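You operate a simulated robot arm through the tools that you are given. There is no shell and no other tool. Be economical: measure what you need, move in short steps, check, and stop when the job is done.

You are at the controls of a simulated two-armed robot. One attempt, no reset.

## Task
Pick up the green sleeve with one hand, pass it to the other hand and put it on the low shelf of the long grey bench.

It is judged by the outcome, as a careful person would: the job done as asked, and still so three seconds after it is handed in. It fails if anything else is knocked over, pushed out of place, dropped, spilled or broken.

## Robot
Two 7-joint arms with two-finger parallel grippers on one trunk, on a base that drives. Base frame: it is fixed to the floor where the robot stands at the start and does not move with it; the origin is under the middle of the robot, x ahead of it, y to its left, z up. Units: cm, degrees, N and s.
The left shoulder is at the start at [6, 14.7, 54.3], the right one opposite. With the tool pointing down near the work surface each hand reaches from about 10 to 64 cm from the robot's upright axis, wherever it stands, measured 20 degrees to its own side. Places, roughly: green sleeve (7x7x15 cm) [60, -20, 90]; low shelf of the long grey bench [70, -130, 20]. Payload 3.43 kg a hand.
Tool frame (each hand has its own): the origin (TCP) lies between the finger pads and is the grasp point; the fingertips stand 3 cm ahead of it; z points along the fingers, y is the line along which they close. The gripper opens to 9.4 cm. The fingers are 2.8 cm wide and 1 cm thick; the gripper's body (5 by 9.6 cm) begins 5.5 cm behind the TCP.
Orientation is that of the tool frame in the base frame, as a unit quaternion [w, x, y, z]. With the fingers straight down and closing along the base's y, the tool's x points along the base's -x, its y along +y and its z along -z.

## Interface
- The arms move only by the tool jog_arm. It takes "left_moves", "right_moves" or both (then of equal length, played together; a hand with none holds still); each is a list of rows, each a list of 7 numbers: the shift along the tool's x, y, z in m, then the turn, a rotation vector about the tool's x, y, z in degrees, then the gripper command, from -1 (shut) to 1 (fully open), values between in proportion. In form: [[dx, dy, dz, wx, wy, wz, gripper], ...]. A call has 1 to 8 rows; each row shifts and turns the commanded pose from where the row before left it, along the tool's axes as they then stand. Rows are played at 5 a second. More than 5 cm and 8.6 degrees between two rows, or a gripper value outside its range, and nothing of the call is played. Where a pose cannot be reached the arm comes as near as it can. A force on the tool above 40 N (or 10 N above the force at the start of the call, whichever is more), or a blocked arm, ends the call early, and 0.2 s more pass. Each finger travels about 7.2 cm/s and halts on what it meets, pressing with about 40 N; the grip force reading is that of the motor and also rises with nothing between the fingers. The clock runs only during rows and for 0.2 s after the last one: add rows that do not move to give the fingers time. The reply holds the time, the measured pose of the TCP, the force on the tool along the base axes, the opening and the grip force, in the units named above and with some noise, with the torque about the TCP (base axes, N m) and any sound that the robot's microphone picked up, and new pictures: "show" is both (left out), scene, wrist or none (wrist: the cameras of the hands that moved).
- Cameras (640 x 400 px; columns grow to the right, rows downward): "scene" is now at [5.98, -1.87, 118.69]; the picture's right is [-0.22, -0.98, 0.00], its down [-0.46, 0.10, -0.88] and it looks along [0.86, -0.19, -0.47] (base axes); focal length 260 px, centre (320, 200). "left" rides on the left gripper at [7.6, -1.4, -10.3] in its tool frame; the picture's right is [0.18, 0.98, 0.00], its down [-0.75, 0.14, -0.64] and it looks along [-0.63, 0.12, 0.77] (tool axes); focal length 243 px, centre (320, 200). "right" rides on the right gripper at [7.6, 1.4, -10.2] in its tool frame; the picture's right is [-0.18, 0.98, 0.00], its down [-0.75, -0.14, -0.64] and it looks along [-0.63, -0.12, 0.77] (tool axes); focal length 243 px, centre (320, 200). There is no depth. A picture from a camera that has moved, and an enlarged one, comes with that camera's place and axes in the base frame and with its lens.
- lift_body(by): slides the trunk up (or, below 0, down) by that many cm; the arms and the scene camera ride with it, the base frame stays. It gives what a move gives, with no picture.
- roll_base(legs): drives the robot by 1 to 6 legs, each [ahead, left, turn to the left] in cm, cm and degrees, along the robot's own axes; the way and the turn of a leg run together, so that a leg with both is an arc; at most 150 cm and 180 degrees a leg. The arms and the cameras ride along, it lands a little off, and it stops where it bumps. It gives what a move gives, and a new picture of the scene camera.
- head_to(pan, tilt): turns the head with the scene camera to pan (to the left, within 86 degrees either way) and tilt (down, from -29 to 69), counted from straight ahead of the robot. It gives what a move gives, and a new picture of the scene camera.
- close_up(camera, box): a new picture of the part [left, top, right, bottom] of that camera's present view, enlarged. No time passes.
- close_job(): hands the job in; it is judged then, once.

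Work in short steps. Places have to be worked out from the pictures, the camera data and where the tool is seen: move nearer, look again, correct. Check each grasp and each placing, and mend what went wrong. You have 120 turns and 260 pictures in all, those below and enlarged ones among them. Open the grippers and draw the arms clear of the work before you hand the job in, unless the task says otherwise; then end with one line.

The tools are called after "Emit:" by a JSON object that holds its "fn" and its "kwargs". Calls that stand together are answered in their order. jog_arm: Moves the arms, as the interface text tells. Its arguments: {"type":"object","properties":{"left_moves":{"type":"array","items":{"type":"array","items":{"type":"number"}}},"right_moves":{"type":"array","items":{"type":"array","items":{"type":"number"}}},"show":{"type":"string","enum":["both","scene","wrist","none"]}},"required":[]} The other tools are called the same way: lift_body (by) slides the trunk up or down; roll_base (legs) drives the base; head_to (pan, tilt) turns the head that bears the scene camera; close_up (camera, box) takes an enlarged picture of a part of a camera's view; close_job () hands the job in.

At the start:

```text
time_s: 0.0
left_position: [30.91, 4.88, 99.91]
left_orientation: [0.001, 0.0, 1.0, -0.001]
left_force: [0.5, -0.6, 0.4]
left_torque: [0.0, 0.0, -0.01]
left_opening: 9.39
left_finger_force: 0.0
right_position: [29.77, -23.8, 100.06]
right_orientation: [0.001, 0.0, 1.0, 0.0]
right_force: [0.1, 0.1, 0.4]
right_torque: [0.02, -0.01, 0.0]
right_opening: 9.39
right_finger_force: 0.0
trunk travel left (down, up): [-25.0, 0.0]
robot x, y, heading: [-0.13, 0.06, 0.1]
head pan, tilt: [-12.6, 28.2]
```

scene: 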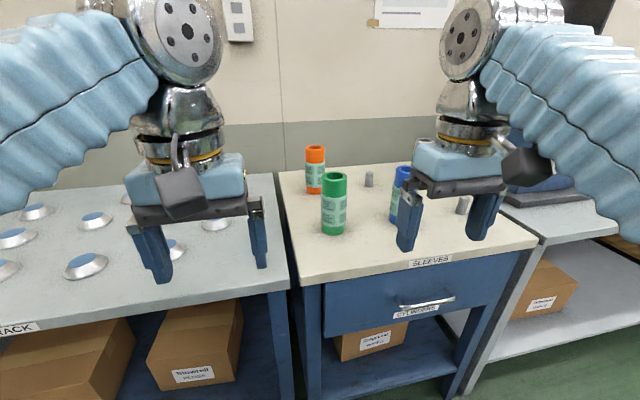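
right: 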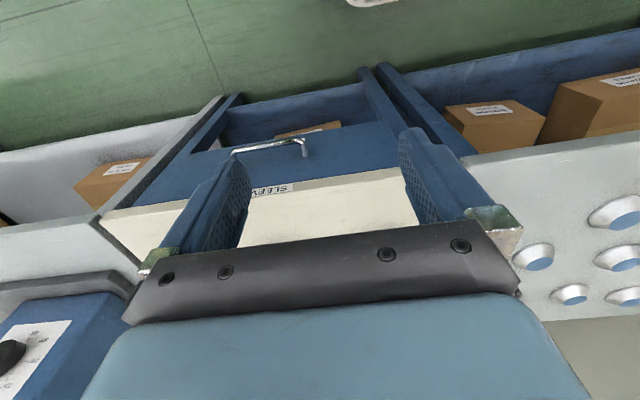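
left: 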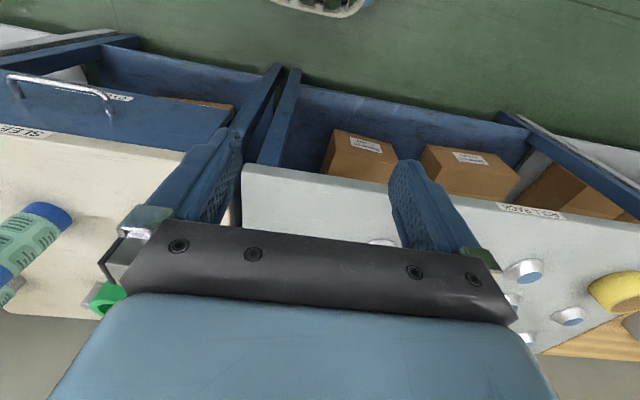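

I'll look closer at the sleeve and its surroundings first, and look toward the long grey bench to the right.

Emit:
{"fn": "close_up", "kwargs": {"camera": "scene", "box": [260, 130, 540, 305]}}

Emit:
{"fn": "head_to", "kwargs": {"pan": -70, "tilt": 35}}

```text
2.29 times, centred on (400, 218) of scene
camera zoom: at [5.98, -1.87, 118.69], right [-0.22, -0.98, 0.0], down [-0.46, 0.1, -0.88], along [0.86, -0.19, -0.47], focal length 594 px, centre (137, 160)
```

zoom: 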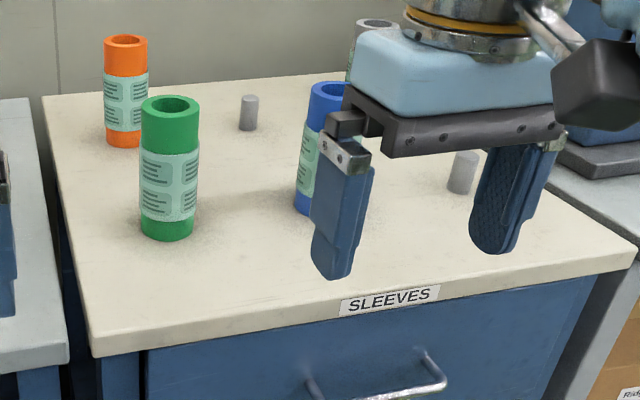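

```text
time_s: 1.3
left_position: [30.7, 4.97, 100.0]
left_orientation: [0.001, 0.0, 1.0, -0.001]
left_force: [-0.5, -0.7, 0.2]
left_torque: [0.0, -0.02, -0.02]
left_opening: 9.37
left_finger_force: 0.0
right_position: [29.78, -23.74, 99.91]
right_orientation: [0.001, 0.001, 1.0, 0.0]
right_force: [-0.1, 0.2, -0.3]
right_torque: [-0.01, 0.01, -0.01]
right_opening: 9.42
right_finger_force: 0.1
trunk travel left (down, up): [-25.0, 0.0]
robot x, y, heading: [-0.1, 0.03, -0.2]
head pan, tilt: [-70.0, 35.0]
camera scene: at [0.11, -8.16, 117.63], right [-0.94, -0.34, 0.0], down [-0.2, 0.54, -0.82], along [0.28, -0.77, -0.57], focal length 260 px, centre (320, 200)
```

scene: 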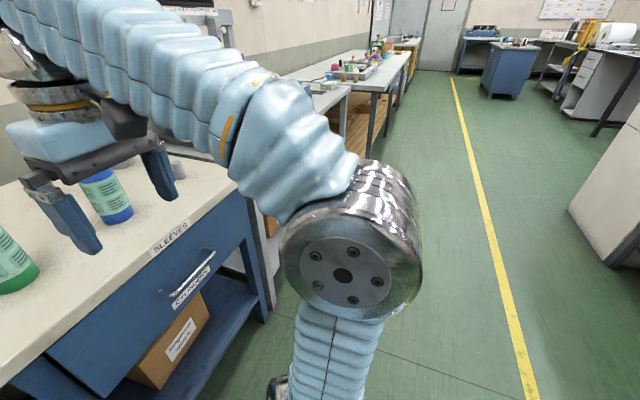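

The sleeves stand over pegs. Triangulating from the zoom, the green one is at about (59, -17), from z 81 to 96. I turn the head back and raise and advance the right hand above it.

Emit:
{"fn": "head_to", "kwargs": {"pan": -14, "tilt": 30}}

Emit:
{"fn": "jog_arm", "kwargs": {"right_moves": [[0, 0, -0.04, 0, 0, 0, 1], [0, 0, -0.03, 0, 0, 0, 1], [-0.04, 0.01, 0, 0, 0, 0, 1], [-0.04, 0.01, 0, 0, 0, 0, 1], [-0.04, 0.01, 0, 0, 0, 0, 1], [-0.04, 0.01, 0, 0, 0, 0, 1], [-0.04, 0.014, 0, 0, 0, 0, 1], [-0.04, 0.014, 0, 0, 0, 0, 1]]}}

```text
time_s: 2.5
left_position: [30.8, 4.95, 100.05]
left_orientation: [0.001, 0.0, 1.0, -0.002]
left_force: [-0.3, 0.5, 0.0]
left_torque: [-0.01, 0.01, 0.0]
left_opening: 9.43
left_finger_force: 0.1
right_position: [29.76, -23.78, 99.96]
right_orientation: [0.001, 0.0, 1.0, 0.0]
right_force: [0.2, -0.2, -0.3]
right_torque: [-0.01, -0.03, 0.01]
right_opening: 9.42
right_finger_force: 0.1
trunk travel left (down, up): [-25.0, 0.0]
robot x, y, heading: [0.22, 0.12, -0.1]
head pan, tilt: [-14.0, 30.0]
camera scene: at [5.86, -2.08, 118.4], right [-0.24, -0.97, 0.0], down [-0.49, 0.12, -0.87], along [0.84, -0.21, -0.5], focal length 260 px, centre (320, 200)
```

scene: 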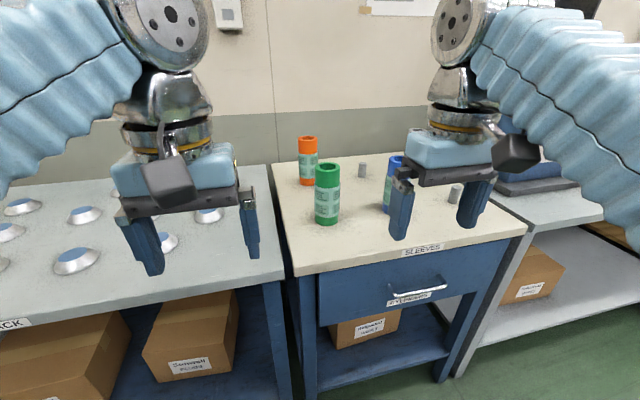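

```text
time_s: 4.3
left_position: [30.97, 4.97, 100.0]
left_orientation: [0.0, -0.001, 1.0, -0.001]
left_force: [0.1, 1.2, -0.2]
left_torque: [0.01, 0.0, -0.03]
left_opening: 9.41
left_finger_force: 0.0
right_position: [41.92, -20.22, 99.32]
right_orientation: [0.004, 0.0, 1.0, -0.001]
right_force: [0.1, -0.4, -0.5]
right_torque: [-0.02, 0.02, -0.04]
right_opening: 9.38
right_finger_force: 0.1
right hand out of reach, approached as far as the arm can: row 1, 2, 5, 6, 7, 8
trunk travel left (down, up): [-25.0, 0.0]
robot x, y, heading: [0.09, 0.15, -0.2]
head pan, tilt: [-14.0, 30.0]
camera scene: at [6.04, -2.06, 118.39], right [-0.24, -0.97, 0.0], down [-0.49, 0.12, -0.87], along [0.84, -0.21, -0.5], focal length 260 px, centre (320, 200)
camera right: at [34.12, -18.6, 109.65], right [0.19, 0.98, 0.0], down [0.75, -0.14, 0.65], along [0.64, -0.12, -0.76], focal length 243 px, centre (320, 200)
```

scene: 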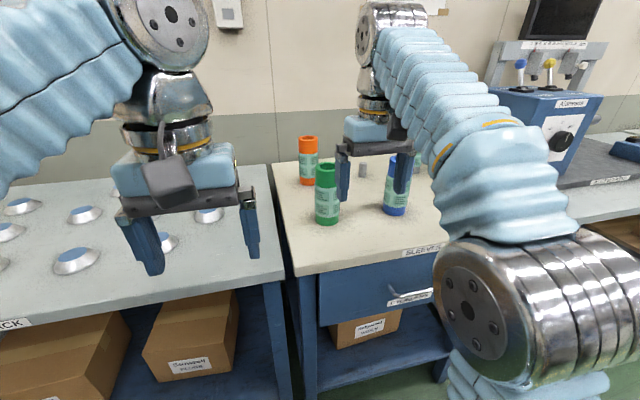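
right: 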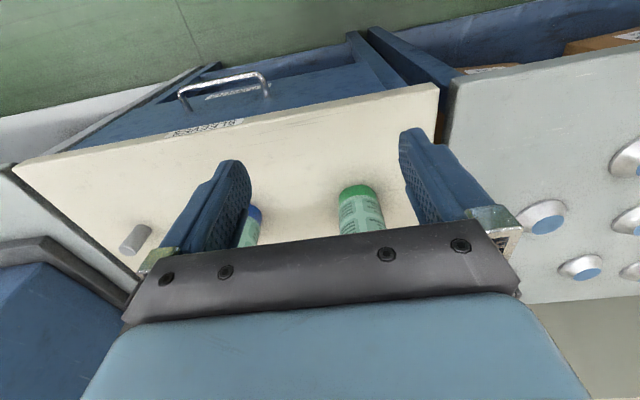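

Straight-down reach is limited at this height. I'll look down to see how much room the base has before the bench.

Emit:
{"fn": "head_to", "kwargs": {"pan": 0, "tilt": 69}}

```text
time_s: 5.4
left_position: [30.84, 4.83, 100.0]
left_orientation: [0.001, 0.0, 1.0, -0.001]
left_force: [0.5, 0.6, 0.2]
left_torque: [-0.02, -0.01, 0.0]
left_opening: 9.42
left_finger_force: 0.1
right_position: [41.6, -20.15, 99.39]
right_orientation: [0.005, -0.001, 1.0, -0.001]
right_force: [-0.1, -1.2, -0.2]
right_torque: [0.01, -0.03, 0.01]
right_opening: 9.41
right_finger_force: 0.1
trunk travel left (down, up): [-25.0, 0.0]
robot x, y, heading: [-0.07, -0.11, 0.0]
head pan, tilt: [0.0, 68.8]
camera scene: at [2.69, 0.12, 113.26], right [0.0, -1.0, 0.0], down [-0.93, 0.0, -0.36], along [0.36, 0.0, -0.93], focal length 260 px, centre (320, 200)
```

scene: 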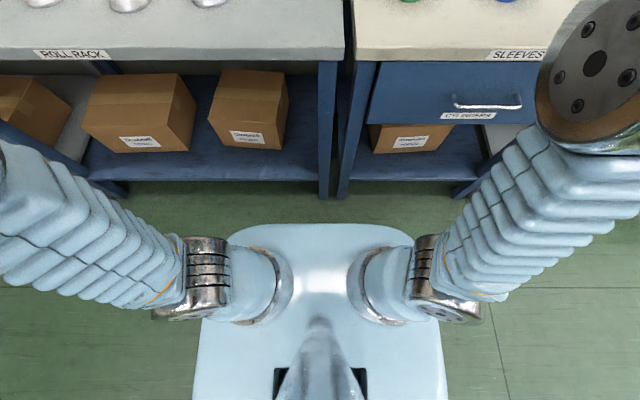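

The base front is around x≈28 and the bench legs/edge at 42–49, so about 10 cm forward is safe. First I pull the right hand back and tilt it 30° forward, which extends its reach.

Emit:
{"fn": "jog_arm", "kwargs": {"right_moves": [[0.05, 0, 0, 0, 0, 0, 1], [0.05, 0, 0, 0, -7.5, 0, 1], [0, 0, 0, 0, -7.5, 0, 1], [0, 0, 0, 0, -7.5, 0, 1], [0, 0, 0, 0, -7.5, 0, 1]], "show": "none"}}

Emit:
{"fn": "head_to", "kwargs": {"pan": -14, "tilt": 30}}

```text
time_s: 6.6
left_position: [30.71, 4.91, 99.96]
left_orientation: [0.001, 0.0, 1.0, -0.001]
left_force: [-1.1, 0.3, 0.3]
left_torque: [0.01, 0.02, 0.0]
left_opening: 9.4
left_finger_force: 0.0
right_position: [31.71, -20.12, 99.41]
right_orientation: [0.26, 0.0, 0.966, 0.0]
right_force: [-0.4, 0.4, -0.7]
right_torque: [0.01, 0.0, 0.02]
right_opening: 9.38
right_finger_force: 0.0
trunk travel left (down, up): [-25.0, 0.0]
robot x, y, heading: [0.21, 0.1, -0.0]
head pan, tilt: [0.0, 68.8]
```

```text
time_s: 7.6
left_position: [30.75, 4.98, 99.93]
left_orientation: [0.001, 0.0, 1.0, -0.001]
left_force: [0.8, 0.4, 0.0]
left_torque: [-0.01, 0.0, 0.01]
left_opening: 9.4
left_finger_force: 0.1
right_position: [31.76, -20.13, 99.25]
right_orientation: [0.259, 0.0, 0.966, 0.0]
right_force: [0.0, -0.5, -0.1]
right_torque: [-0.01, 0.02, -0.02]
right_opening: 9.41
right_finger_force: 0.0
trunk travel left (down, up): [-25.0, 0.0]
robot x, y, heading: [0.25, 0.01, 0.1]
head pan, tilt: [-14.0, 30.0]
camera scene: at [5.86, -2.07, 118.4], right [-0.24, -0.97, 0.0], down [-0.49, 0.12, -0.87], along [0.84, -0.21, -0.5], focal length 260 px, centre (320, 200)
```

scene: 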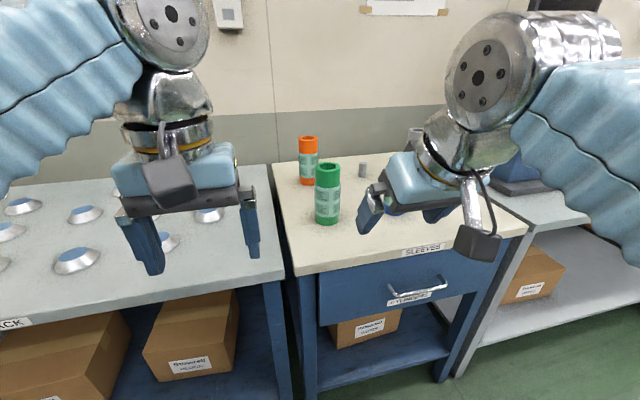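

Tilt works and moves start from the measured pose. I drive 10 cm ahead.

Emit:
{"fn": "roll_base", "kwargs": {"legs": [[10, 0, 0]]}}

```text
time_s: 8.8
left_position: [40.73, 4.83, 99.98]
left_orientation: [0.001, 0.0, 1.0, -0.001]
left_force: [-0.3, 0.0, 0.4]
left_torque: [0.0, -0.02, -0.01]
left_opening: 9.4
left_finger_force: 0.0
right_position: [41.62, -20.22, 99.42]
right_orientation: [0.26, 0.0, 0.966, 0.0]
right_force: [-0.8, -0.1, 0.2]
right_torque: [0.02, -0.03, -0.02]
right_opening: 9.42
right_finger_force: 0.0
trunk travel left (down, up): [-25.0, 0.0]
robot x, y, heading: [10.17, -0.11, -0.1]
head pan, tilt: [-14.0, 30.0]
camera scene: at [15.75, -2.08, 118.41], right [-0.24, -0.97, 0.0], down [-0.48, 0.12, -0.87], along [0.84, -0.21, -0.5], focal length 260 px, centre (320, 200)
```

scene: 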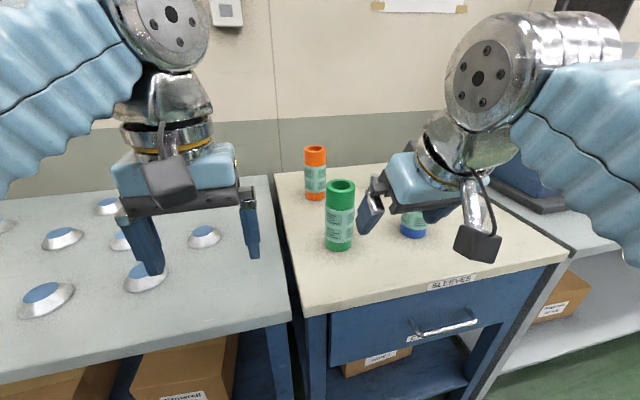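

Zoom on the sleeve for a second triangulation.

Emit:
{"fn": "close_up", "kwargs": {"camera": "scene", "box": [272, 150, 432, 250]}}

```text
4.00 times, centred on (352, 200) of scene
camera zoom: at [15.75, -2.08, 118.41], right [-0.24, -0.97, 0.0], down [-0.48, 0.12, -0.87], along [0.84, -0.21, -0.5], focal length 1039 px, centre (192, 200)
```

zoom: 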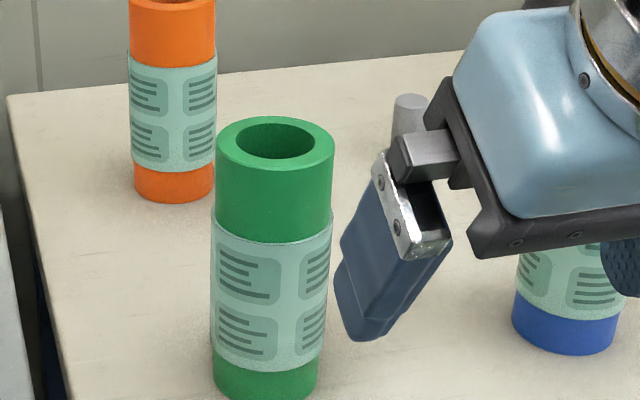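

Both sightings agree: sleeve axis (58.8, -17.0), z 80.5–95.5, diameter ≈ 6. I bring the right hand to a pre-grasp just short of it.

Emit:
{"fn": "jog_arm", "kwargs": {"right_moves": [[-0.0142, 0.0105, 0.0313, 0, 0, 0, 1], [-0.0142, 0.0105, 0.0313, 0, 0, 0, 1], [-0.0142, 0.0105, 0.0313, 0, 0, 0, 1], [0, 0, 0, 0, 0, 0, 1]]}}

```text
time_s: 9.8
left_position: [40.69, 4.85, 99.97]
left_orientation: [0.001, 0.0, 1.0, -0.001]
left_force: [0.8, -0.4, -0.3]
left_torque: [0.01, -0.01, 0.01]
left_opening: 9.4
left_finger_force: 0.1
right_position: [49.95, -17.04, 93.22]
right_orientation: [0.259, 0.0, 0.966, -0.001]
right_force: [0.5, 0.2, 0.2]
right_torque: [0.0, 0.0, 0.03]
right_opening: 9.41
right_finger_force: 0.1
trunk travel left (down, up): [-25.0, 0.0]
robot x, y, heading: [10.1, -0.15, 0.1]
head pan, tilt: [-14.0, 30.0]
camera scene: at [15.8, -2.08, 118.4], right [-0.24, -0.97, 0.0], down [-0.49, 0.12, -0.87], along [0.84, -0.21, -0.5], focal length 260 px, centre (320, 200)
camera right: at [38.22, -15.57, 98.41], right [0.16, 0.98, 0.09], down [0.33, -0.14, 0.93], along [0.93, -0.12, -0.35], focal length 243 px, centre (320, 200)
```

scene: 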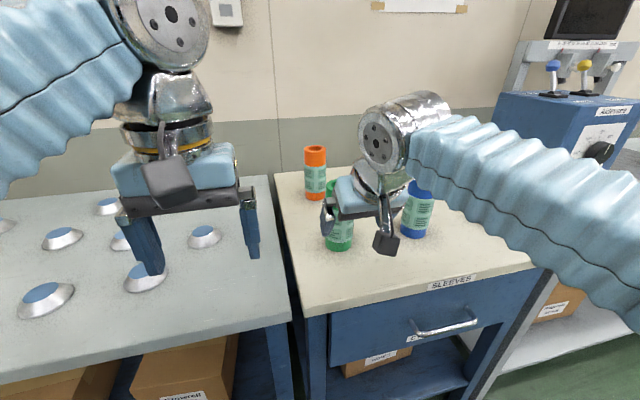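
right: 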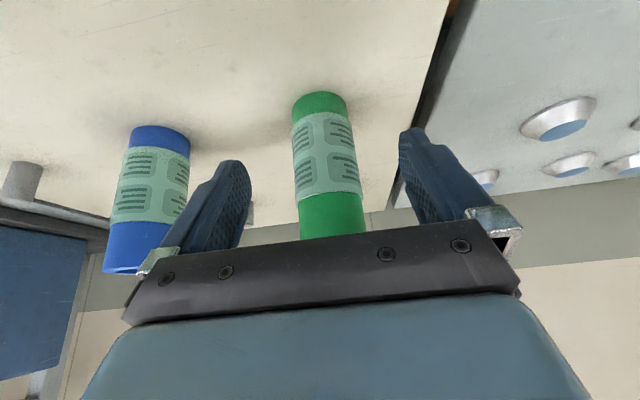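

Sleeve is centred between the fingers. Advance to straddle it.

Emit:
{"fn": "jog_arm", "kwargs": {"right_moves": [[-0.0232, 0, 0.0184, 0, 0, 0, 1], [-0.0232, 0, 0.0184, 0, 0, 0, 1], [-0.0232, 0, 0.0184, 0, 0, 0, 1], [0, 0, 0, 0, 0, 0, 1]]}}

```text
time_s: 10.8
left_position: [40.78, 4.83, 99.98]
left_orientation: [0.001, 0.001, 1.0, -0.001]
left_force: [-0.7, 0.1, 0.0]
left_torque: [-0.02, 0.0, 0.0]
left_opening: 9.42
left_finger_force: 0.2
right_position: [58.77, -17.13, 92.03]
right_orientation: [0.26, 0.0, 0.966, 0.0]
right_force: [0.2, 0.0, -0.1]
right_torque: [-0.01, 0.01, 0.01]
right_opening: 9.39
right_finger_force: 0.0
trunk travel left (down, up): [-25.0, 0.0]
robot x, y, heading: [9.99, 0.36, 0.1]
head pan, tilt: [-14.0, 30.0]
camera scene: at [15.8, -2.08, 118.4], right [-0.24, -0.97, 0.0], down [-0.49, 0.12, -0.87], along [0.84, -0.21, -0.5], focal length 260 px, centre (320, 200)
camera right: at [47.04, -15.62, 97.16], right [0.16, 0.98, 0.09], down [0.33, -0.14, 0.93], along [0.93, -0.12, -0.35], focal length 243 px, centre (320, 200)
```

scene: 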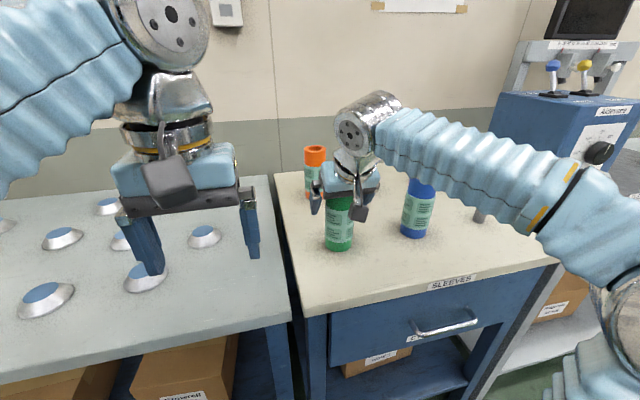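
right: 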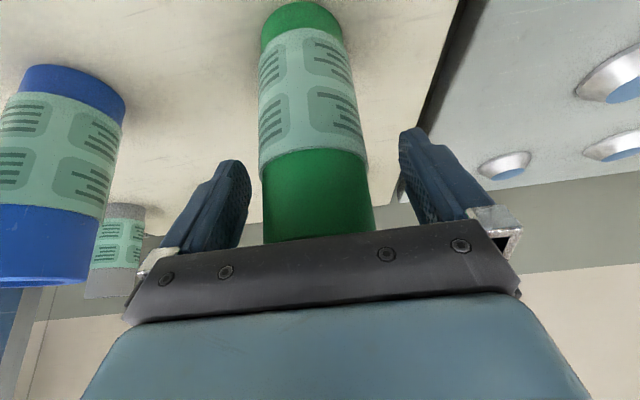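

Straddled with no contact. Close the right gripper and check.

Emit:
{"fn": "jog_arm", "kwargs": {"right_moves": [[0, 0, 0, 0, 0, 0, 0.2], [0, 0, 0, 0, 0, 0, -1], [0, 0, 0, 0, 0, 0, -1], [0, 0, 0, 0, 0, 0, -1], [0, 0, 0, 0, 0, 0, -1]]}}

```text
time_s: 12.0
left_position: [40.71, 4.88, 99.95]
left_orientation: [0.001, 0.0, 1.0, -0.001]
left_force: [-1.0, -0.4, 0.2]
left_torque: [-0.01, 0.0, -0.03]
left_opening: 9.4
left_finger_force: 0.0
right_position: [58.8, -17.1, 92.15]
right_orientation: [0.26, 0.0, 0.966, 0.0]
right_force: [2.5, -3.1, 7.3]
right_torque: [0.01, -0.37, -0.11]
right_opening: 6.79
right_finger_force: 40.1
trunk travel left (down, up): [-25.0, 0.0]
robot x, y, heading: [9.94, -0.27, 0.1]
head pan, tilt: [-14.0, 30.0]
camera scene: at [15.76, -2.09, 118.41], right [-0.24, -0.97, 0.0], down [-0.48, 0.12, -0.87], along [0.84, -0.21, -0.5], focal length 260 px, centre (320, 200)
camera right: at [46.98, -15.64, 97.21], right [0.16, 0.98, 0.09], down [0.33, -0.14, 0.93], along [0.93, -0.12, -0.34], focal length 243 px, centre (320, 200)
```

scene: 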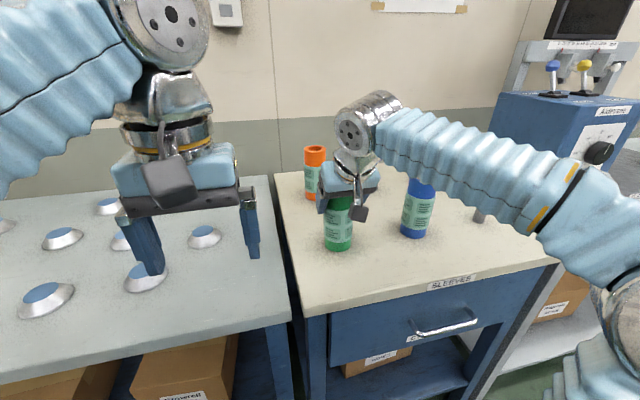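
right: 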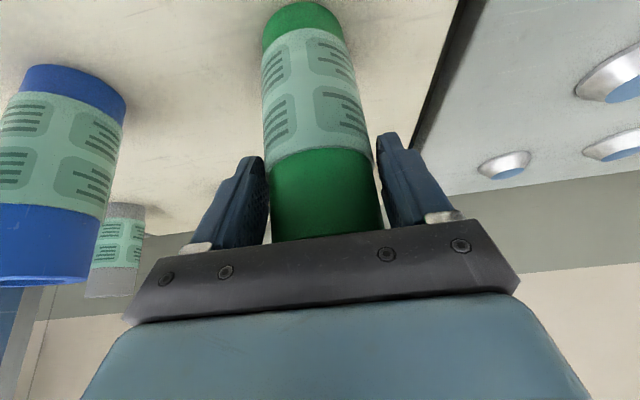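

Gripped at 6.8 cm. Lift straight up in small steps to clear the peg (about 5 cm).

Emit:
{"fn": "jog_arm", "kwargs": {"right_moves": [[-0.01, 0, -0.0173, 0, 0, 0, -1], [-0.01, 0, -0.0173, 0, 0, 0, -1], [-0.01, 0, -0.0173, 0, 0, 0, -1], [-0.005, 0, -0.0087, 0, 0, 0, -1], [0, 0, 0, 0, 0, 0, -1]]}}

```text
time_s: 13.2
left_position: [40.63, 4.81, 99.92]
left_orientation: [0.001, 0.0, 1.0, -0.001]
left_force: [0.7, 0.4, -0.3]
left_torque: [-0.01, 0.0, -0.03]
left_opening: 9.4
left_finger_force: 0.1
right_position: [58.8, -17.03, 98.89]
right_orientation: [0.26, 0.0, 0.966, 0.0]
right_force: [0.2, 0.6, -4.3]
right_torque: [-0.01, 0.01, 0.01]
right_opening: 6.8
right_finger_force: 39.8
trunk travel left (down, up): [-25.0, 0.0]
robot x, y, heading: [9.74, -0.12, 0.0]
head pan, tilt: [-14.0, 30.0]
camera scene: at [15.8, -2.08, 118.4], right [-0.24, -0.97, 0.0], down [-0.49, 0.12, -0.87], along [0.84, -0.21, -0.5], focal length 260 px, centre (320, 200)
camera right: at [47.11, -15.5, 104.1], right [0.16, 0.98, 0.09], down [0.33, -0.14, 0.93], along [0.93, -0.12, -0.35], focal length 243 px, centre (320, 200)
```

scene: 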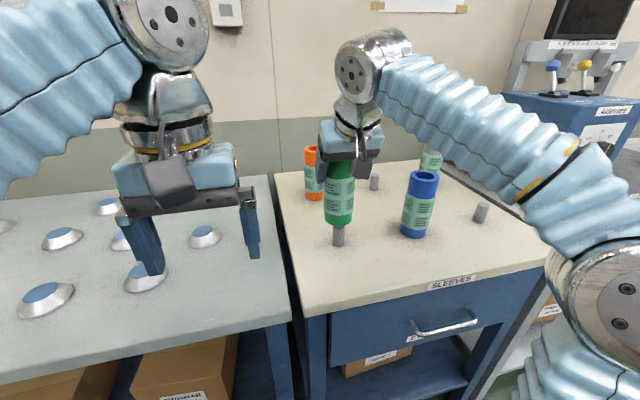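
right: 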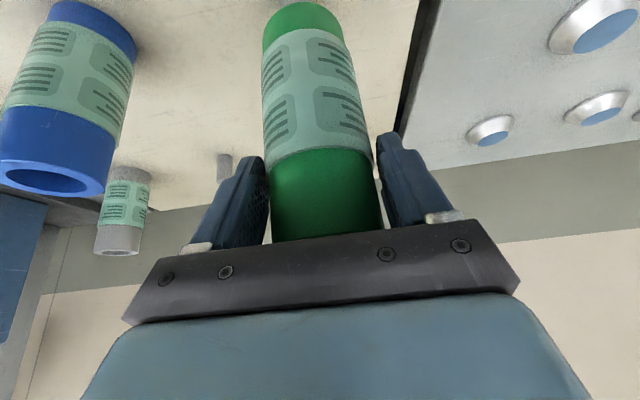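

Held (≈0.45 kg). Check whether the peg is cleared.

Emit:
{"fn": "close_up", "kwargs": {"camera": "scene", "box": [288, 160, 416, 260]}}

```text
4.00 times, centred on (352, 210) of scene
camera zoom: at [15.8, -2.08, 118.4], right [-0.24, -0.97, 0.0], down [-0.49, 0.12, -0.87], along [0.84, -0.21, -0.5], focal length 1039 px, centre (192, 160)
```

zoom: 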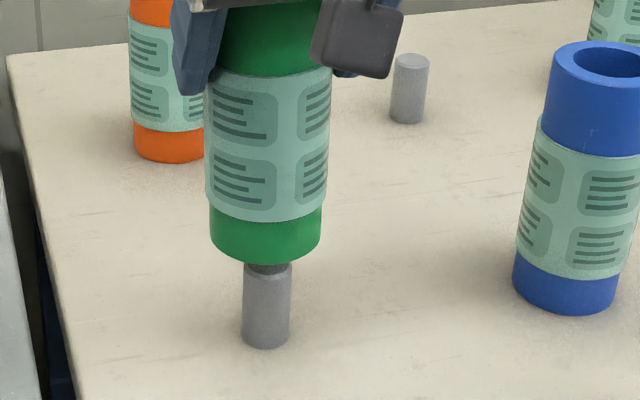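

Sleeve bottom is ~1.5 cm above the peg top. Raise 1.5 cm more, then draw the hand back.

Emit:
{"fn": "jog_arm", "kwargs": {"right_moves": [[-0.0075, 0, -0.013, 0, 0, 0, -1], [0.0346, 0, -0.02, 0, 0, 0, -1], [0.0346, 0, -0.02, 0, 0, 0, -1], [0.0346, 0, -0.02, 0, 0, 0, -1], [0.0, 0, 0, 0, 0, 0, -1]], "show": "scene"}}

Emit:
{"fn": "roll_base", "kwargs": {"legs": [[-35, 0, 0]]}}

```text
time_s: 14.4
left_position: [40.64, 4.93, 99.94]
left_orientation: [0.001, 0.0, 1.0, -0.001]
left_force: [0.7, -0.1, 1.0]
left_torque: [-0.06, -0.01, -0.01]
left_opening: 9.42
left_finger_force: 0.1
right_position: [46.82, -17.14, 100.32]
right_orientation: [0.259, 0.001, 0.966, 0.0]
right_force: [0.1, 0.3, -3.8]
right_torque: [0.02, 0.05, 0.03]
right_opening: 6.77
right_finger_force: 40.3
trunk travel left (down, up): [-25.0, 0.0]
robot x, y, heading: [9.86, 0.07, 0.1]
head pan, tilt: [-14.0, 30.0]
camera scene: at [15.77, -2.09, 118.4], right [-0.24, -0.97, 0.0], down [-0.49, 0.12, -0.87], along [0.84, -0.21, -0.5], focal length 260 px, centre (320, 200)
```

scene: 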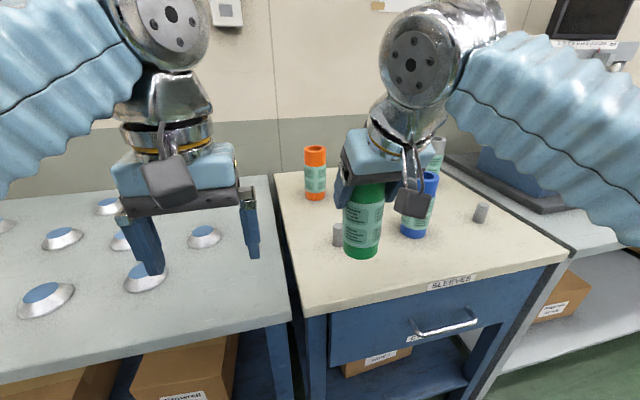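

```text
time_s: 16.6
left_position: [5.37, 4.8, 99.95]
left_orientation: [0.001, 0.002, 1.0, -0.001]
left_force: [0.1, -0.6, 0.9]
left_torque: [0.01, 0.02, -0.01]
left_opening: 9.41
left_finger_force: 0.0
right_position: [11.37, -17.15, 100.65]
right_orientation: [0.259, 0.002, 0.966, -0.001]
right_force: [-0.2, 0.3, -4.0]
right_torque: [0.0, 0.06, 0.01]
right_opening: 6.75
right_finger_force: 39.9
trunk travel left (down, up): [-25.0, 0.0]
robot x, y, heading: [-25.57, 0.02, -0.0]
head pan, tilt: [-14.0, 30.0]
camera scene: at [-19.57, -2.02, 118.4], right [-0.25, -0.97, 0.0], down [-0.48, 0.12, -0.87], along [0.84, -0.21, -0.5], focal length 260 px, centre (320, 200)
```

scene: 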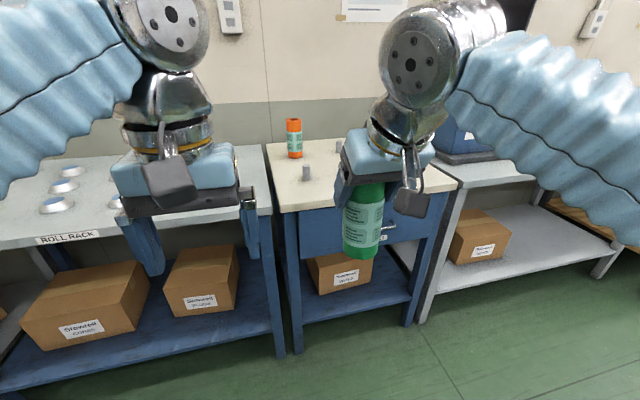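

Held well and clear of the bench. A grey bench with a low shelf starts just right of the sleeve bench; I slide right to face it and look.

Emit:
{"fn": "roll_base", "kwargs": {"legs": [[0, -110, 0]]}}

Emit:
{"fn": "head_to", "kwargs": {"pan": 0, "tilt": 38}}

```text
time_s: 22.3
left_position: [4.72, -106.25, 99.94]
left_orientation: [0.001, 0.003, 1.0, -0.002]
left_force: [0.1, -1.0, -0.7]
left_torque: [-0.02, 0.0, -0.01]
left_opening: 9.41
left_finger_force: 0.1
right_position: [10.65, -128.32, 100.61]
right_orientation: [0.259, 0.003, 0.966, 0.0]
right_force: [0.9, 0.7, -3.7]
right_torque: [0.0, 0.03, -0.02]
right_opening: 6.73
right_finger_force: 39.7
trunk travel left (down, up): [-25.0, 0.0]
robot x, y, heading: [-26.19, -111.16, -0.5]
head pan, tilt: [-14.0, 30.0]
camera scene: at [-20.24, -113.12, 118.4], right [-0.25, -0.97, 0.0], down [-0.48, 0.12, -0.87], along [0.84, -0.22, -0.5], focal length 260 px, centre (320, 200)
```

scene: 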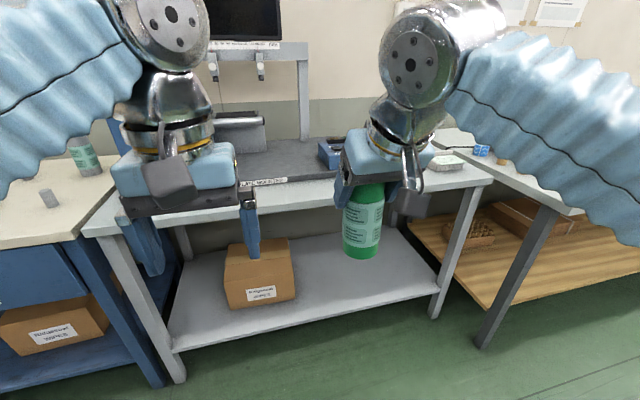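

```text
time_s: 23.1
left_position: [4.78, -106.38, 99.96]
left_orientation: [0.0, 0.004, 1.0, -0.001]
left_force: [-0.2, 0.4, -0.1]
left_torque: [0.01, -0.02, -0.01]
left_opening: 9.41
left_finger_force: 0.1
right_position: [10.62, -128.36, 100.63]
right_orientation: [0.259, 0.004, 0.966, -0.001]
right_force: [-0.5, -0.6, -4.2]
right_torque: [-0.02, 0.06, -0.03]
right_opening: 6.73
right_finger_force: 40.0
trunk travel left (down, up): [-25.0, 0.0]
robot x, y, heading: [-26.0, -111.28, -0.7]
head pan, tilt: [0.0, 38.0]
camera scene: at [-20.37, -110.94, 117.17], right [-0.01, -1.0, 0.0], down [-0.62, 0.01, -0.79], along [0.79, -0.01, -0.62], focal length 260 px, centre (320, 200)
```

scene: 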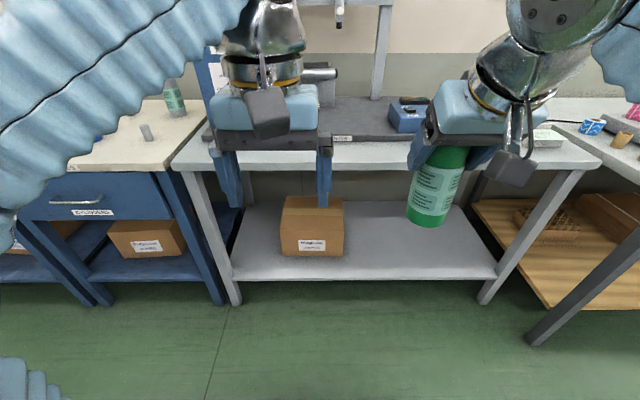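

The shelf: top z≈18, front edge x≈49, spanning y −70…−190, box occupying y −92…−123; a free spot is around (62, −145). For the pass I want the left hand horizontal, camera side up, gripping the sleeve's lower part from the left. I test that orientation in free space.

Emit:
{"fn": "jog_arm", "kwargs": {"left_moves": [[0, 0.03, 0, 0, 0, -8.5, 1], [0, 0, 0, 0, 0, -8.5, 1], [0, 0, 0, 0, 0, -8.5, 1], [0, 0, 0, 0, 0, -8.5, 1], [0, 0, 0, 0, 0, -8.5, 1], [0, 0, 0, 0, 0, -8.5, 1], [0, 0, 0, 0, 0, -8.5, 1], [0, 0, 0, 0, 0, -8.5, 1]], "show": "none"}}

Emit:
{"fn": "jog_arm", "kwargs": {"left_moves": [[0, 0, 0, 0, 0, -8.5, 1], [0, 0, 0, 0, 0, -8.5, 1], [0, 0, 0, 0, 0, -5, 1], [0, 0, 0, 0, 8, 0, 1], [0, 0, 0, 0, 8, 0, 1], [0, 0, 0, 0, 8, 0, 1], [0, 0, 0, 0, 8, 0, 1], [0, 0, 0, 0, 8, 0, 1]], "show": "scene"}}

```text
time_s: 24.9
left_position: [4.66, -103.42, 100.06]
left_orientation: [0.001, -0.557, 0.831, -0.001]
left_force: [-0.1, 0.1, -0.7]
left_torque: [0.01, -0.02, -0.01]
left_opening: 9.41
left_finger_force: 0.0
right_position: [10.64, -128.33, 100.66]
right_orientation: [0.26, 0.003, 0.966, -0.001]
right_force: [1.0, -0.4, -3.8]
right_torque: [0.05, 0.04, -0.03]
right_opening: 6.74
right_finger_force: 40.4
trunk travel left (down, up): [-25.0, 0.0]
robot x, y, heading: [-26.34, -111.17, -0.4]
head pan, tilt: [0.0, 38.0]
```

```text
time_s: 26.7
left_position: [4.67, -103.34, 99.87]
left_orientation: [-0.244, -0.661, 0.667, -0.242]
left_force: [-0.8, -0.3, 0.4]
left_torque: [0.06, 0.0, 0.0]
left_opening: 9.39
left_finger_force: 0.1
right_position: [10.67, -128.33, 100.63]
right_orientation: [0.26, 0.004, 0.966, -0.001]
right_force: [0.2, 0.1, -3.9]
right_torque: [-0.02, 0.09, -0.02]
right_opening: 6.72
right_finger_force: 40.1
trunk travel left (down, up): [-25.0, 0.0]
robot x, y, heading: [-25.75, -111.29, -0.3]
head pan, tilt: [0.0, 38.0]
camera scene: at [-20.37, -110.93, 117.17], right [-0.01, -1.0, 0.0], down [-0.62, 0.0, -0.79], along [0.79, -0.01, -0.62], focal length 260 px, centre (320, 200)
```

scene: 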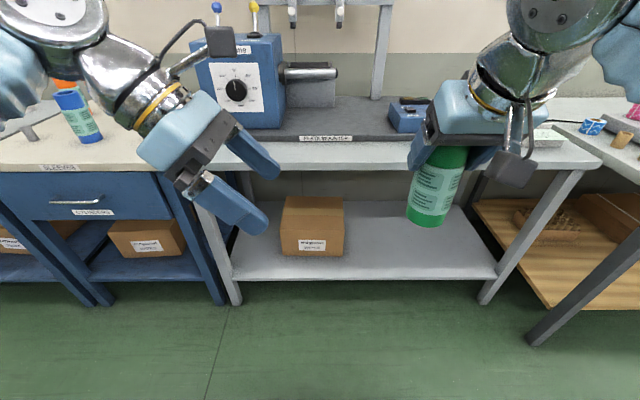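

Works so far with the camera on top. Finish the pitch to horizontal while moving left hand a little back out.

Emit:
{"fn": "jog_arm", "kwargs": {"left_moves": [[0, 0, 0, 0, 8, 0, 1], [0, 0, 0, 0, 8, 0, 1], [0, 0, 0, 0, 8, 0, 1], [0, 0, 0, 0, 8, 0, 1], [0, 0, 0, 0, 8, 0, 1], [0, 0, 0, 0, 8, 0, 1], [0, 0, 0, 0, 2, 0, 1]]}}

```text
time_s: 28.3
left_position: [4.71, -103.38, 99.94]
left_orientation: [0.502, 0.497, -0.502, 0.499]
left_force: [0.5, 0.4, 0.3]
left_torque: [0.0, 0.0, -0.03]
left_opening: 9.38
left_finger_force: 0.1
right_position: [10.71, -128.39, 100.54]
right_orientation: [0.26, 0.004, 0.966, -0.001]
right_force: [-0.5, -0.8, -4.2]
right_torque: [-0.01, 0.05, 0.01]
right_opening: 6.71
right_finger_force: 40.2
trunk travel left (down, up): [-25.0, 0.0]
robot x, y, heading: [-26.27, -111.09, -0.2]
head pan, tilt: [0.0, 38.0]
camera scene: at [-20.37, -110.92, 117.17], right [-0.01, -1.0, 0.0], down [-0.62, 0.0, -0.79], along [0.79, -0.01, -0.62], focal length 260 px, centre (320, 200)
camera left: at [6.21, -92.95, 107.58], right [-0.98, 0.01, 0.18], down [-0.14, 0.64, -0.76], along [-0.12, -0.77, -0.63], focal length 243 px, centre (320, 200)
```

scene: 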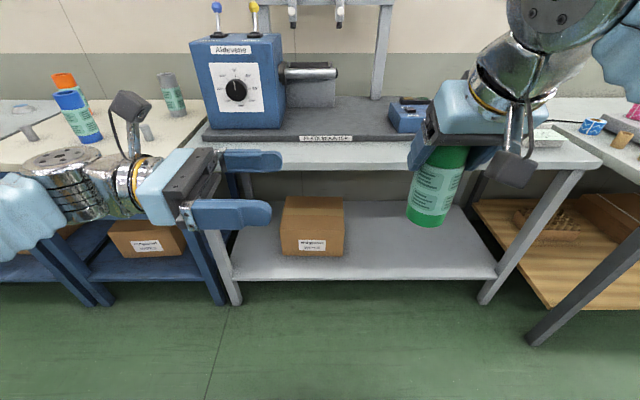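
left: 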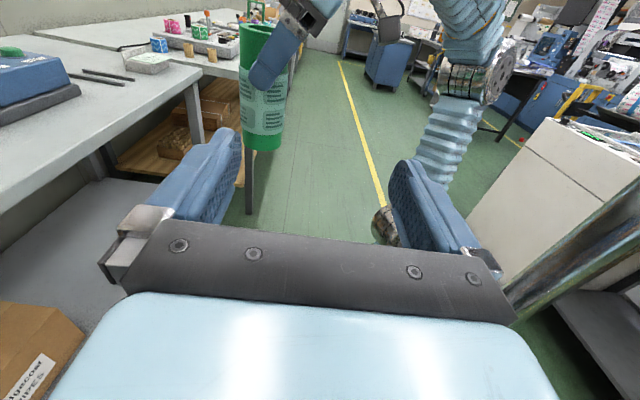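

Horizontal, camera up: x=+Z, y=−X, z=−Y. Now align the left hand with the sleeve's lower part (10.7, −128.4, z≈93.8) and approach to a pre-grasp.

Emit:
{"fn": "jog_arm", "kwargs": {"left_moves": [[-0.031, -0.03, 0, 0, 0, 0, 1], [-0.031, -0.03, 0, 0, 0, 0, 1], [0, 0, 0.04, 0, 0, 0, 1], [0, 0, 0.04, 0, 0, 0, 1], [0, 0, 0.04, 0, 0, 0, 1], [0, 0, 0, 0, 0, 0, 1]]}}

```text
time_s: 29.7
left_position: [10.68, -115.51, 93.71]
left_orientation: [-0.501, -0.498, 0.501, -0.5]
left_force: [-0.5, -0.6, 0.5]
left_torque: [0.0, -0.02, -0.03]
left_opening: 9.4
left_finger_force: 0.0
right_position: [10.7, -128.44, 100.58]
right_orientation: [0.26, 0.003, 0.966, -0.001]
right_force: [-0.5, -0.1, -3.4]
right_torque: [0.0, 0.07, 0.02]
right_opening: 6.73
right_finger_force: 40.2
trunk travel left (down, up): [-25.0, 0.0]
robot x, y, heading: [-26.39, -110.94, -0.4]
head pan, tilt: [0.0, 38.0]
camera scene: at [-20.36, -110.94, 117.17], right [-0.01, -1.0, 0.0], down [-0.62, 0.0, -0.79], along [0.79, -0.01, -0.62], focal length 260 px, centre (320, 200)
camera left: at [12.15, -105.12, 101.33], right [-0.98, 0.01, 0.18], down [-0.14, 0.64, -0.75], along [-0.12, -0.77, -0.63], focal length 243 px, centre (320, 200)
```

scene: 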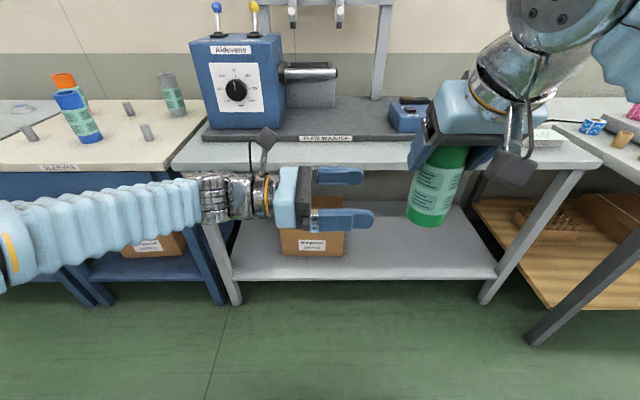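
left: 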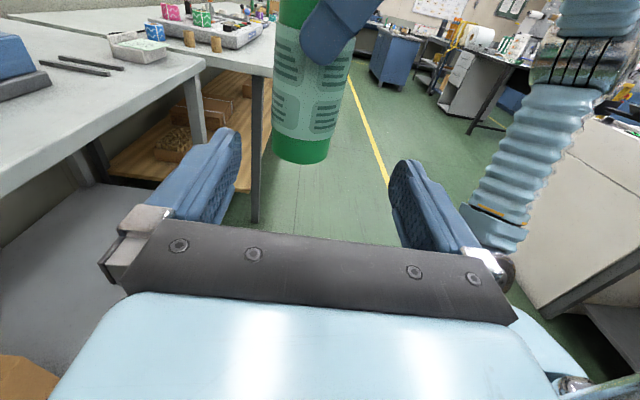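

Bottom of the sleeve shows where predicted (within ~0.8 cm toward +X). Shift 0.4 cm that way and advance around it.

Emit:
{"fn": "jog_arm", "kwargs": {"left_moves": [[0, -0.004, 0.03, 0, 0, 0, 1], [0, 0, 0.03, 0, 0, 0, 1], [0, 0, 0.03, 0, 0, 0, 1], [0, 0, 0.025, 0, 0, 0, 1], [0, 0, 0.014, 0, 0, 0, 1], [0, 0, 0, 0, 0, 0, 1]]}}

```text
time_s: 31.1
left_position: [11.11, -128.28, 93.88]
left_orientation: [-0.502, -0.497, 0.502, -0.499]
left_force: [0.1, -0.5, 0.4]
left_torque: [0.02, -0.01, 0.01]
left_opening: 9.41
left_finger_force: 0.1
right_position: [10.7, -128.35, 100.61]
right_orientation: [0.26, 0.004, 0.966, -0.001]
right_force: [0.1, 0.6, -3.9]
right_torque: [0.03, 0.05, -0.02]
right_opening: 6.72
right_finger_force: 39.9
trunk travel left (down, up): [-25.0, 0.0]
robot x, y, heading: [-25.98, -111.1, -0.3]
head pan, tilt: [0.0, 38.0]
camera scene: at [-20.36, -110.94, 117.17], right [-0.01, -1.0, 0.0], down [-0.62, 0.0, -0.79], along [0.79, -0.01, -0.62], focal length 260 px, centre (320, 200)
camera left: at [12.49, -117.92, 101.57], right [-0.98, 0.01, 0.18], down [-0.14, 0.64, -0.75], along [-0.12, -0.77, -0.63], focal length 243 px, centre (320, 200)
```

scene: 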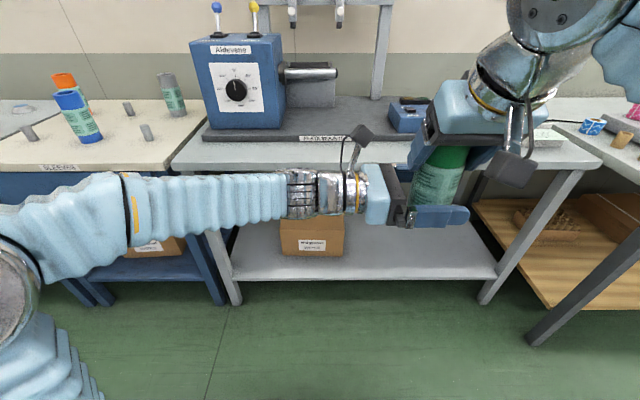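
left: 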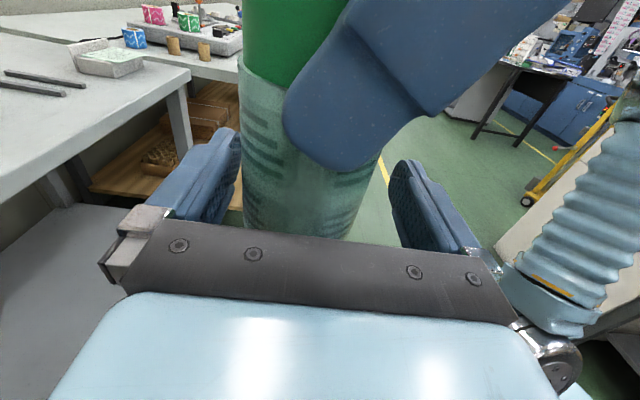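

Sleeve sits about 0.5 cm toward +X of the left hand's centre; shift and close the left gripper gently.

Emit:
{"fn": "jog_arm", "kwargs": {"left_moves": [[0, -0.005, 0, 0, 0, 0, 1], [0, 0, 0, 0, 0, 0, 0.6], [0, 0, 0, 0, 0, 0, 0.4], [0, 0, 0, 0, 0, 0, -1], [0, 0, 0, 0, 0, 0, -1], [0, 0, 0, 0, 0, 0, -1]]}}

```text
time_s: 32.5
left_position: [11.62, -128.11, 93.84]
left_orientation: [0.502, 0.5, -0.499, 0.499]
left_force: [28.3, -5.7, 0.0]
left_torque: [0.35, 0.94, -0.06]
left_opening: 6.77
left_finger_force: 39.9
right_position: [10.65, -128.29, 100.51]
right_orientation: [0.259, 0.003, 0.966, -0.001]
right_force: [-29.3, 4.5, -3.8]
right_torque: [0.05, 1.02, 0.15]
right_opening: 6.71
right_finger_force: 39.9
trunk travel left (down, up): [-25.0, 0.0]
robot x, y, heading: [-25.94, -110.96, -0.4]
head pan, tilt: [0.0, 38.0]
camera scene: at [-20.36, -110.93, 117.17], right [-0.01, -1.0, 0.0], down [-0.62, 0.0, -0.79], along [0.79, -0.01, -0.62], focal length 260 px, centre (320, 200)
camera left: at [13.19, -117.83, 101.45], right [-0.98, 0.0, 0.18], down [-0.14, 0.64, -0.75], along [-0.12, -0.77, -0.63], focal length 243 px, centre (320, 200)
```

scene: 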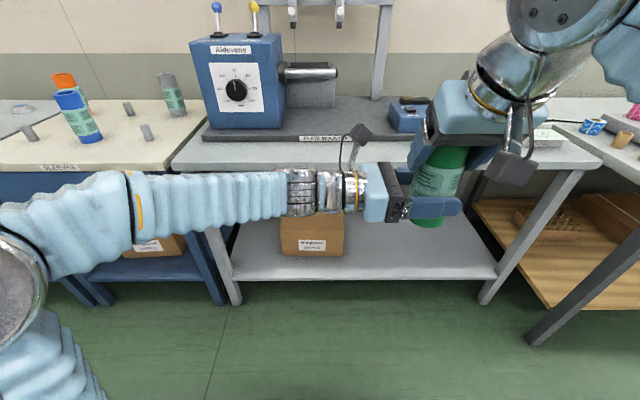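
left: 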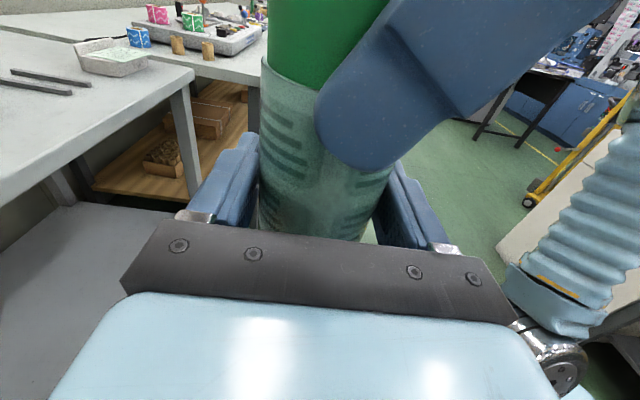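

Both hands grip; there is ~29 N of lateral strain. Relieve it by easing the left hand back in −X before the right lets go.

Emit:
{"fn": "jog_arm", "kwargs": {"left_moves": [[0, 0.003, 0, 0, 0, 0, -1], [0, 0, 0, 0, 0, 0, -1]], "show": "none"}}

```text
time_s: 33.1
left_position: [11.46, -128.14, 93.61]
left_orientation: [0.5, 0.501, -0.5, 0.499]
left_force: [36.7, -1.3, 0.1]
left_torque: [0.09, 1.62, 0.0]
left_opening: 6.83
left_finger_force: 40.0
right_position: [10.59, -128.44, 100.66]
right_orientation: [0.259, 0.003, 0.966, -0.001]
right_force: [-36.3, 0.8, 0.7]
right_torque: [-0.02, 0.96, 0.09]
right_opening: 6.75
right_finger_force: 40.2
trunk travel left (down, up): [-25.0, 0.0]
robot x, y, heading: [-26.14, -110.86, -0.5]
head pan, tilt: [0.0, 38.0]
```

That raised it, so the relief is toward +X.

Emit:
{"fn": "jog_arm", "kwargs": {"left_moves": [[0, -0.004, 0, 0, 0, 0, -1], [0, -0.003, 0, 0, 0, 0, -1], [0, 0, 0, 0, 0, 0, -1]], "show": "none"}}

```text
time_s: 33.9
left_position: [11.76, -128.41, 93.7]
left_orientation: [-0.502, -0.496, 0.504, -0.498]
left_force: [-0.7, 19.8, -9.7]
left_torque: [-0.71, 0.45, 0.22]
left_opening: 6.82
left_finger_force: 39.7
right_position: [10.84, -128.54, 100.59]
right_orientation: [0.262, 0.006, 0.965, -0.002]
right_force: [0.5, -19.2, 9.8]
right_torque: [-0.61, -0.47, -0.4]
right_opening: 6.75
right_finger_force: 40.6
trunk travel left (down, up): [-25.0, 0.0]
robot x, y, heading: [-26.18, -110.58, -0.4]
head pan, tilt: [0.0, 38.0]
```

Mostly relieved. Ease a touch toward +Y and down, then open the right gripper.

Emit:
{"fn": "jog_arm", "kwargs": {"left_moves": [[-0.001, 0, -0.0015, 0, 0, 0, -1], [0, 0, 0, 0, 0, 0, -1], [0, 0, 0, 0, 0, 0, -1], [0, 0, 0, 0, 0, 0, -1], [0, 0, 0, 0, 0, 0, -1]], "right_moves": [[0, 0, 0, 0, 0, 0, -1], [0, 0, 0, 0, 0, 0, 0.5], [0, 0, 0, 0, 0, 0, 1], [0, 0, 0, 0, 0, 0, 1], [0, 0, 0, 0, 0, 0, 1]]}}

```text
time_s: 35.1
left_position: [11.86, -127.92, 93.7]
left_orientation: [-0.502, -0.497, 0.502, -0.499]
left_force: [-0.5, 0.2, -0.5]
left_torque: [0.02, 0.01, -0.01]
left_opening: 6.75
left_finger_force: 40.3
right_position: [10.68, -128.4, 100.51]
right_orientation: [0.26, 0.003, 0.966, -0.001]
right_force: [0.0, -0.7, -0.2]
right_torque: [0.0, 0.01, -0.01]
right_opening: 9.43
right_finger_force: 0.1
trunk travel left (down, up): [-25.0, 0.0]
robot x, y, heading: [-26.27, -111.1, -0.4]
head pan, tilt: [0.0, 38.0]
camera scene: at [-20.37, -110.93, 117.17], right [-0.01, -1.0, 0.0], down [-0.62, 0.0, -0.79], along [0.79, -0.01, -0.62], focal length 260 px, centre (320, 200)
camera right: at [-1.1, -126.77, 105.73], right [0.17, 0.98, 0.09], down [0.33, -0.14, 0.93], along [0.93, -0.12, -0.35], focal length 243 px, centre (320, 200)
camera left: at [13.28, -117.8, 101.36], right [-0.98, 0.01, 0.18], down [-0.14, 0.64, -0.75], along [-0.12, -0.77, -0.63], focal length 243 px, centre (320, 200)
```

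scene: 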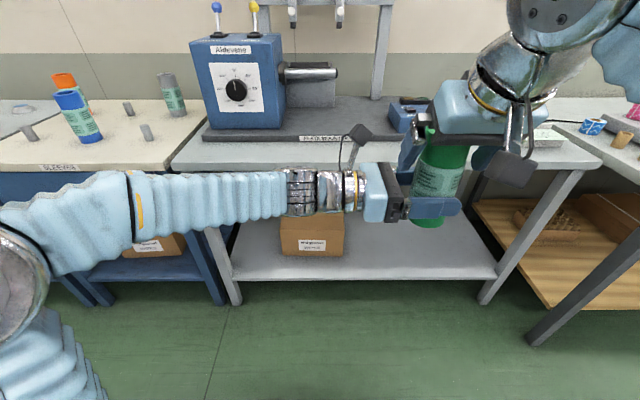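
right: 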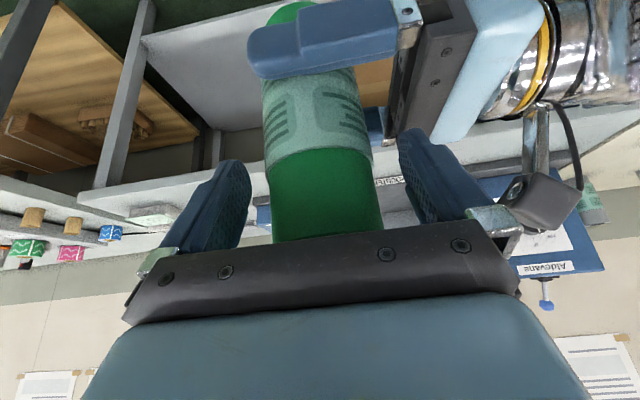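
left: 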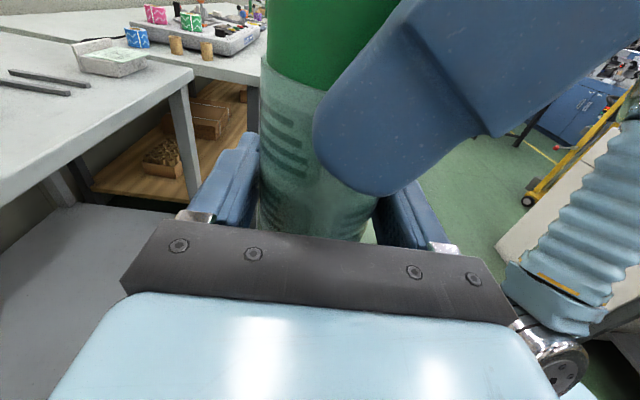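

The left hand holds it alone. Withdraw the right hand horizontally backward (−X).

Emit:
{"fn": "jog_arm", "kwargs": {"right_moves": [[0.0323, 0, -0.025, 0, 0, 0, 1], [0.0346, 0, -0.02, 0, 0, 0, 1], [0.0346, 0, -0.02, 0, 0, 0, 1], [0, -0.05, 0, 0, 0, 0, 1], [0, -0.05, 0, 0, 0, 0, 1]], "show": "scene"}}

```text
time_s: 36.3
left_position: [11.77, -128.11, 93.83]
left_orientation: [-0.502, -0.498, 0.502, -0.499]
left_force: [0.3, 0.8, -0.4]
left_torque: [-0.01, 0.01, -0.06]
left_opening: 6.74
left_finger_force: 40.2
right_position: [-1.55, -138.17, 101.35]
right_orientation: [0.259, 0.004, 0.966, -0.001]
right_force: [-0.2, 0.7, -0.5]
right_torque: [-0.02, 0.04, 0.0]
right_opening: 9.4
right_finger_force: 0.0
trunk travel left (down, up): [-25.0, 0.0]
robot x, y, heading: [-26.28, -111.11, -0.3]
head pan, tilt: [0.0, 38.0]
camera scene: at [-20.36, -110.91, 117.17], right [-0.01, -1.0, 0.0], down [-0.62, 0.0, -0.79], along [0.79, -0.01, -0.62], focal length 260 px, centre (320, 200)
```

scene: 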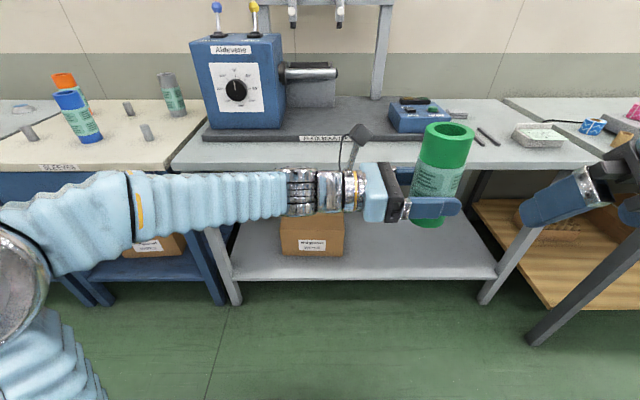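

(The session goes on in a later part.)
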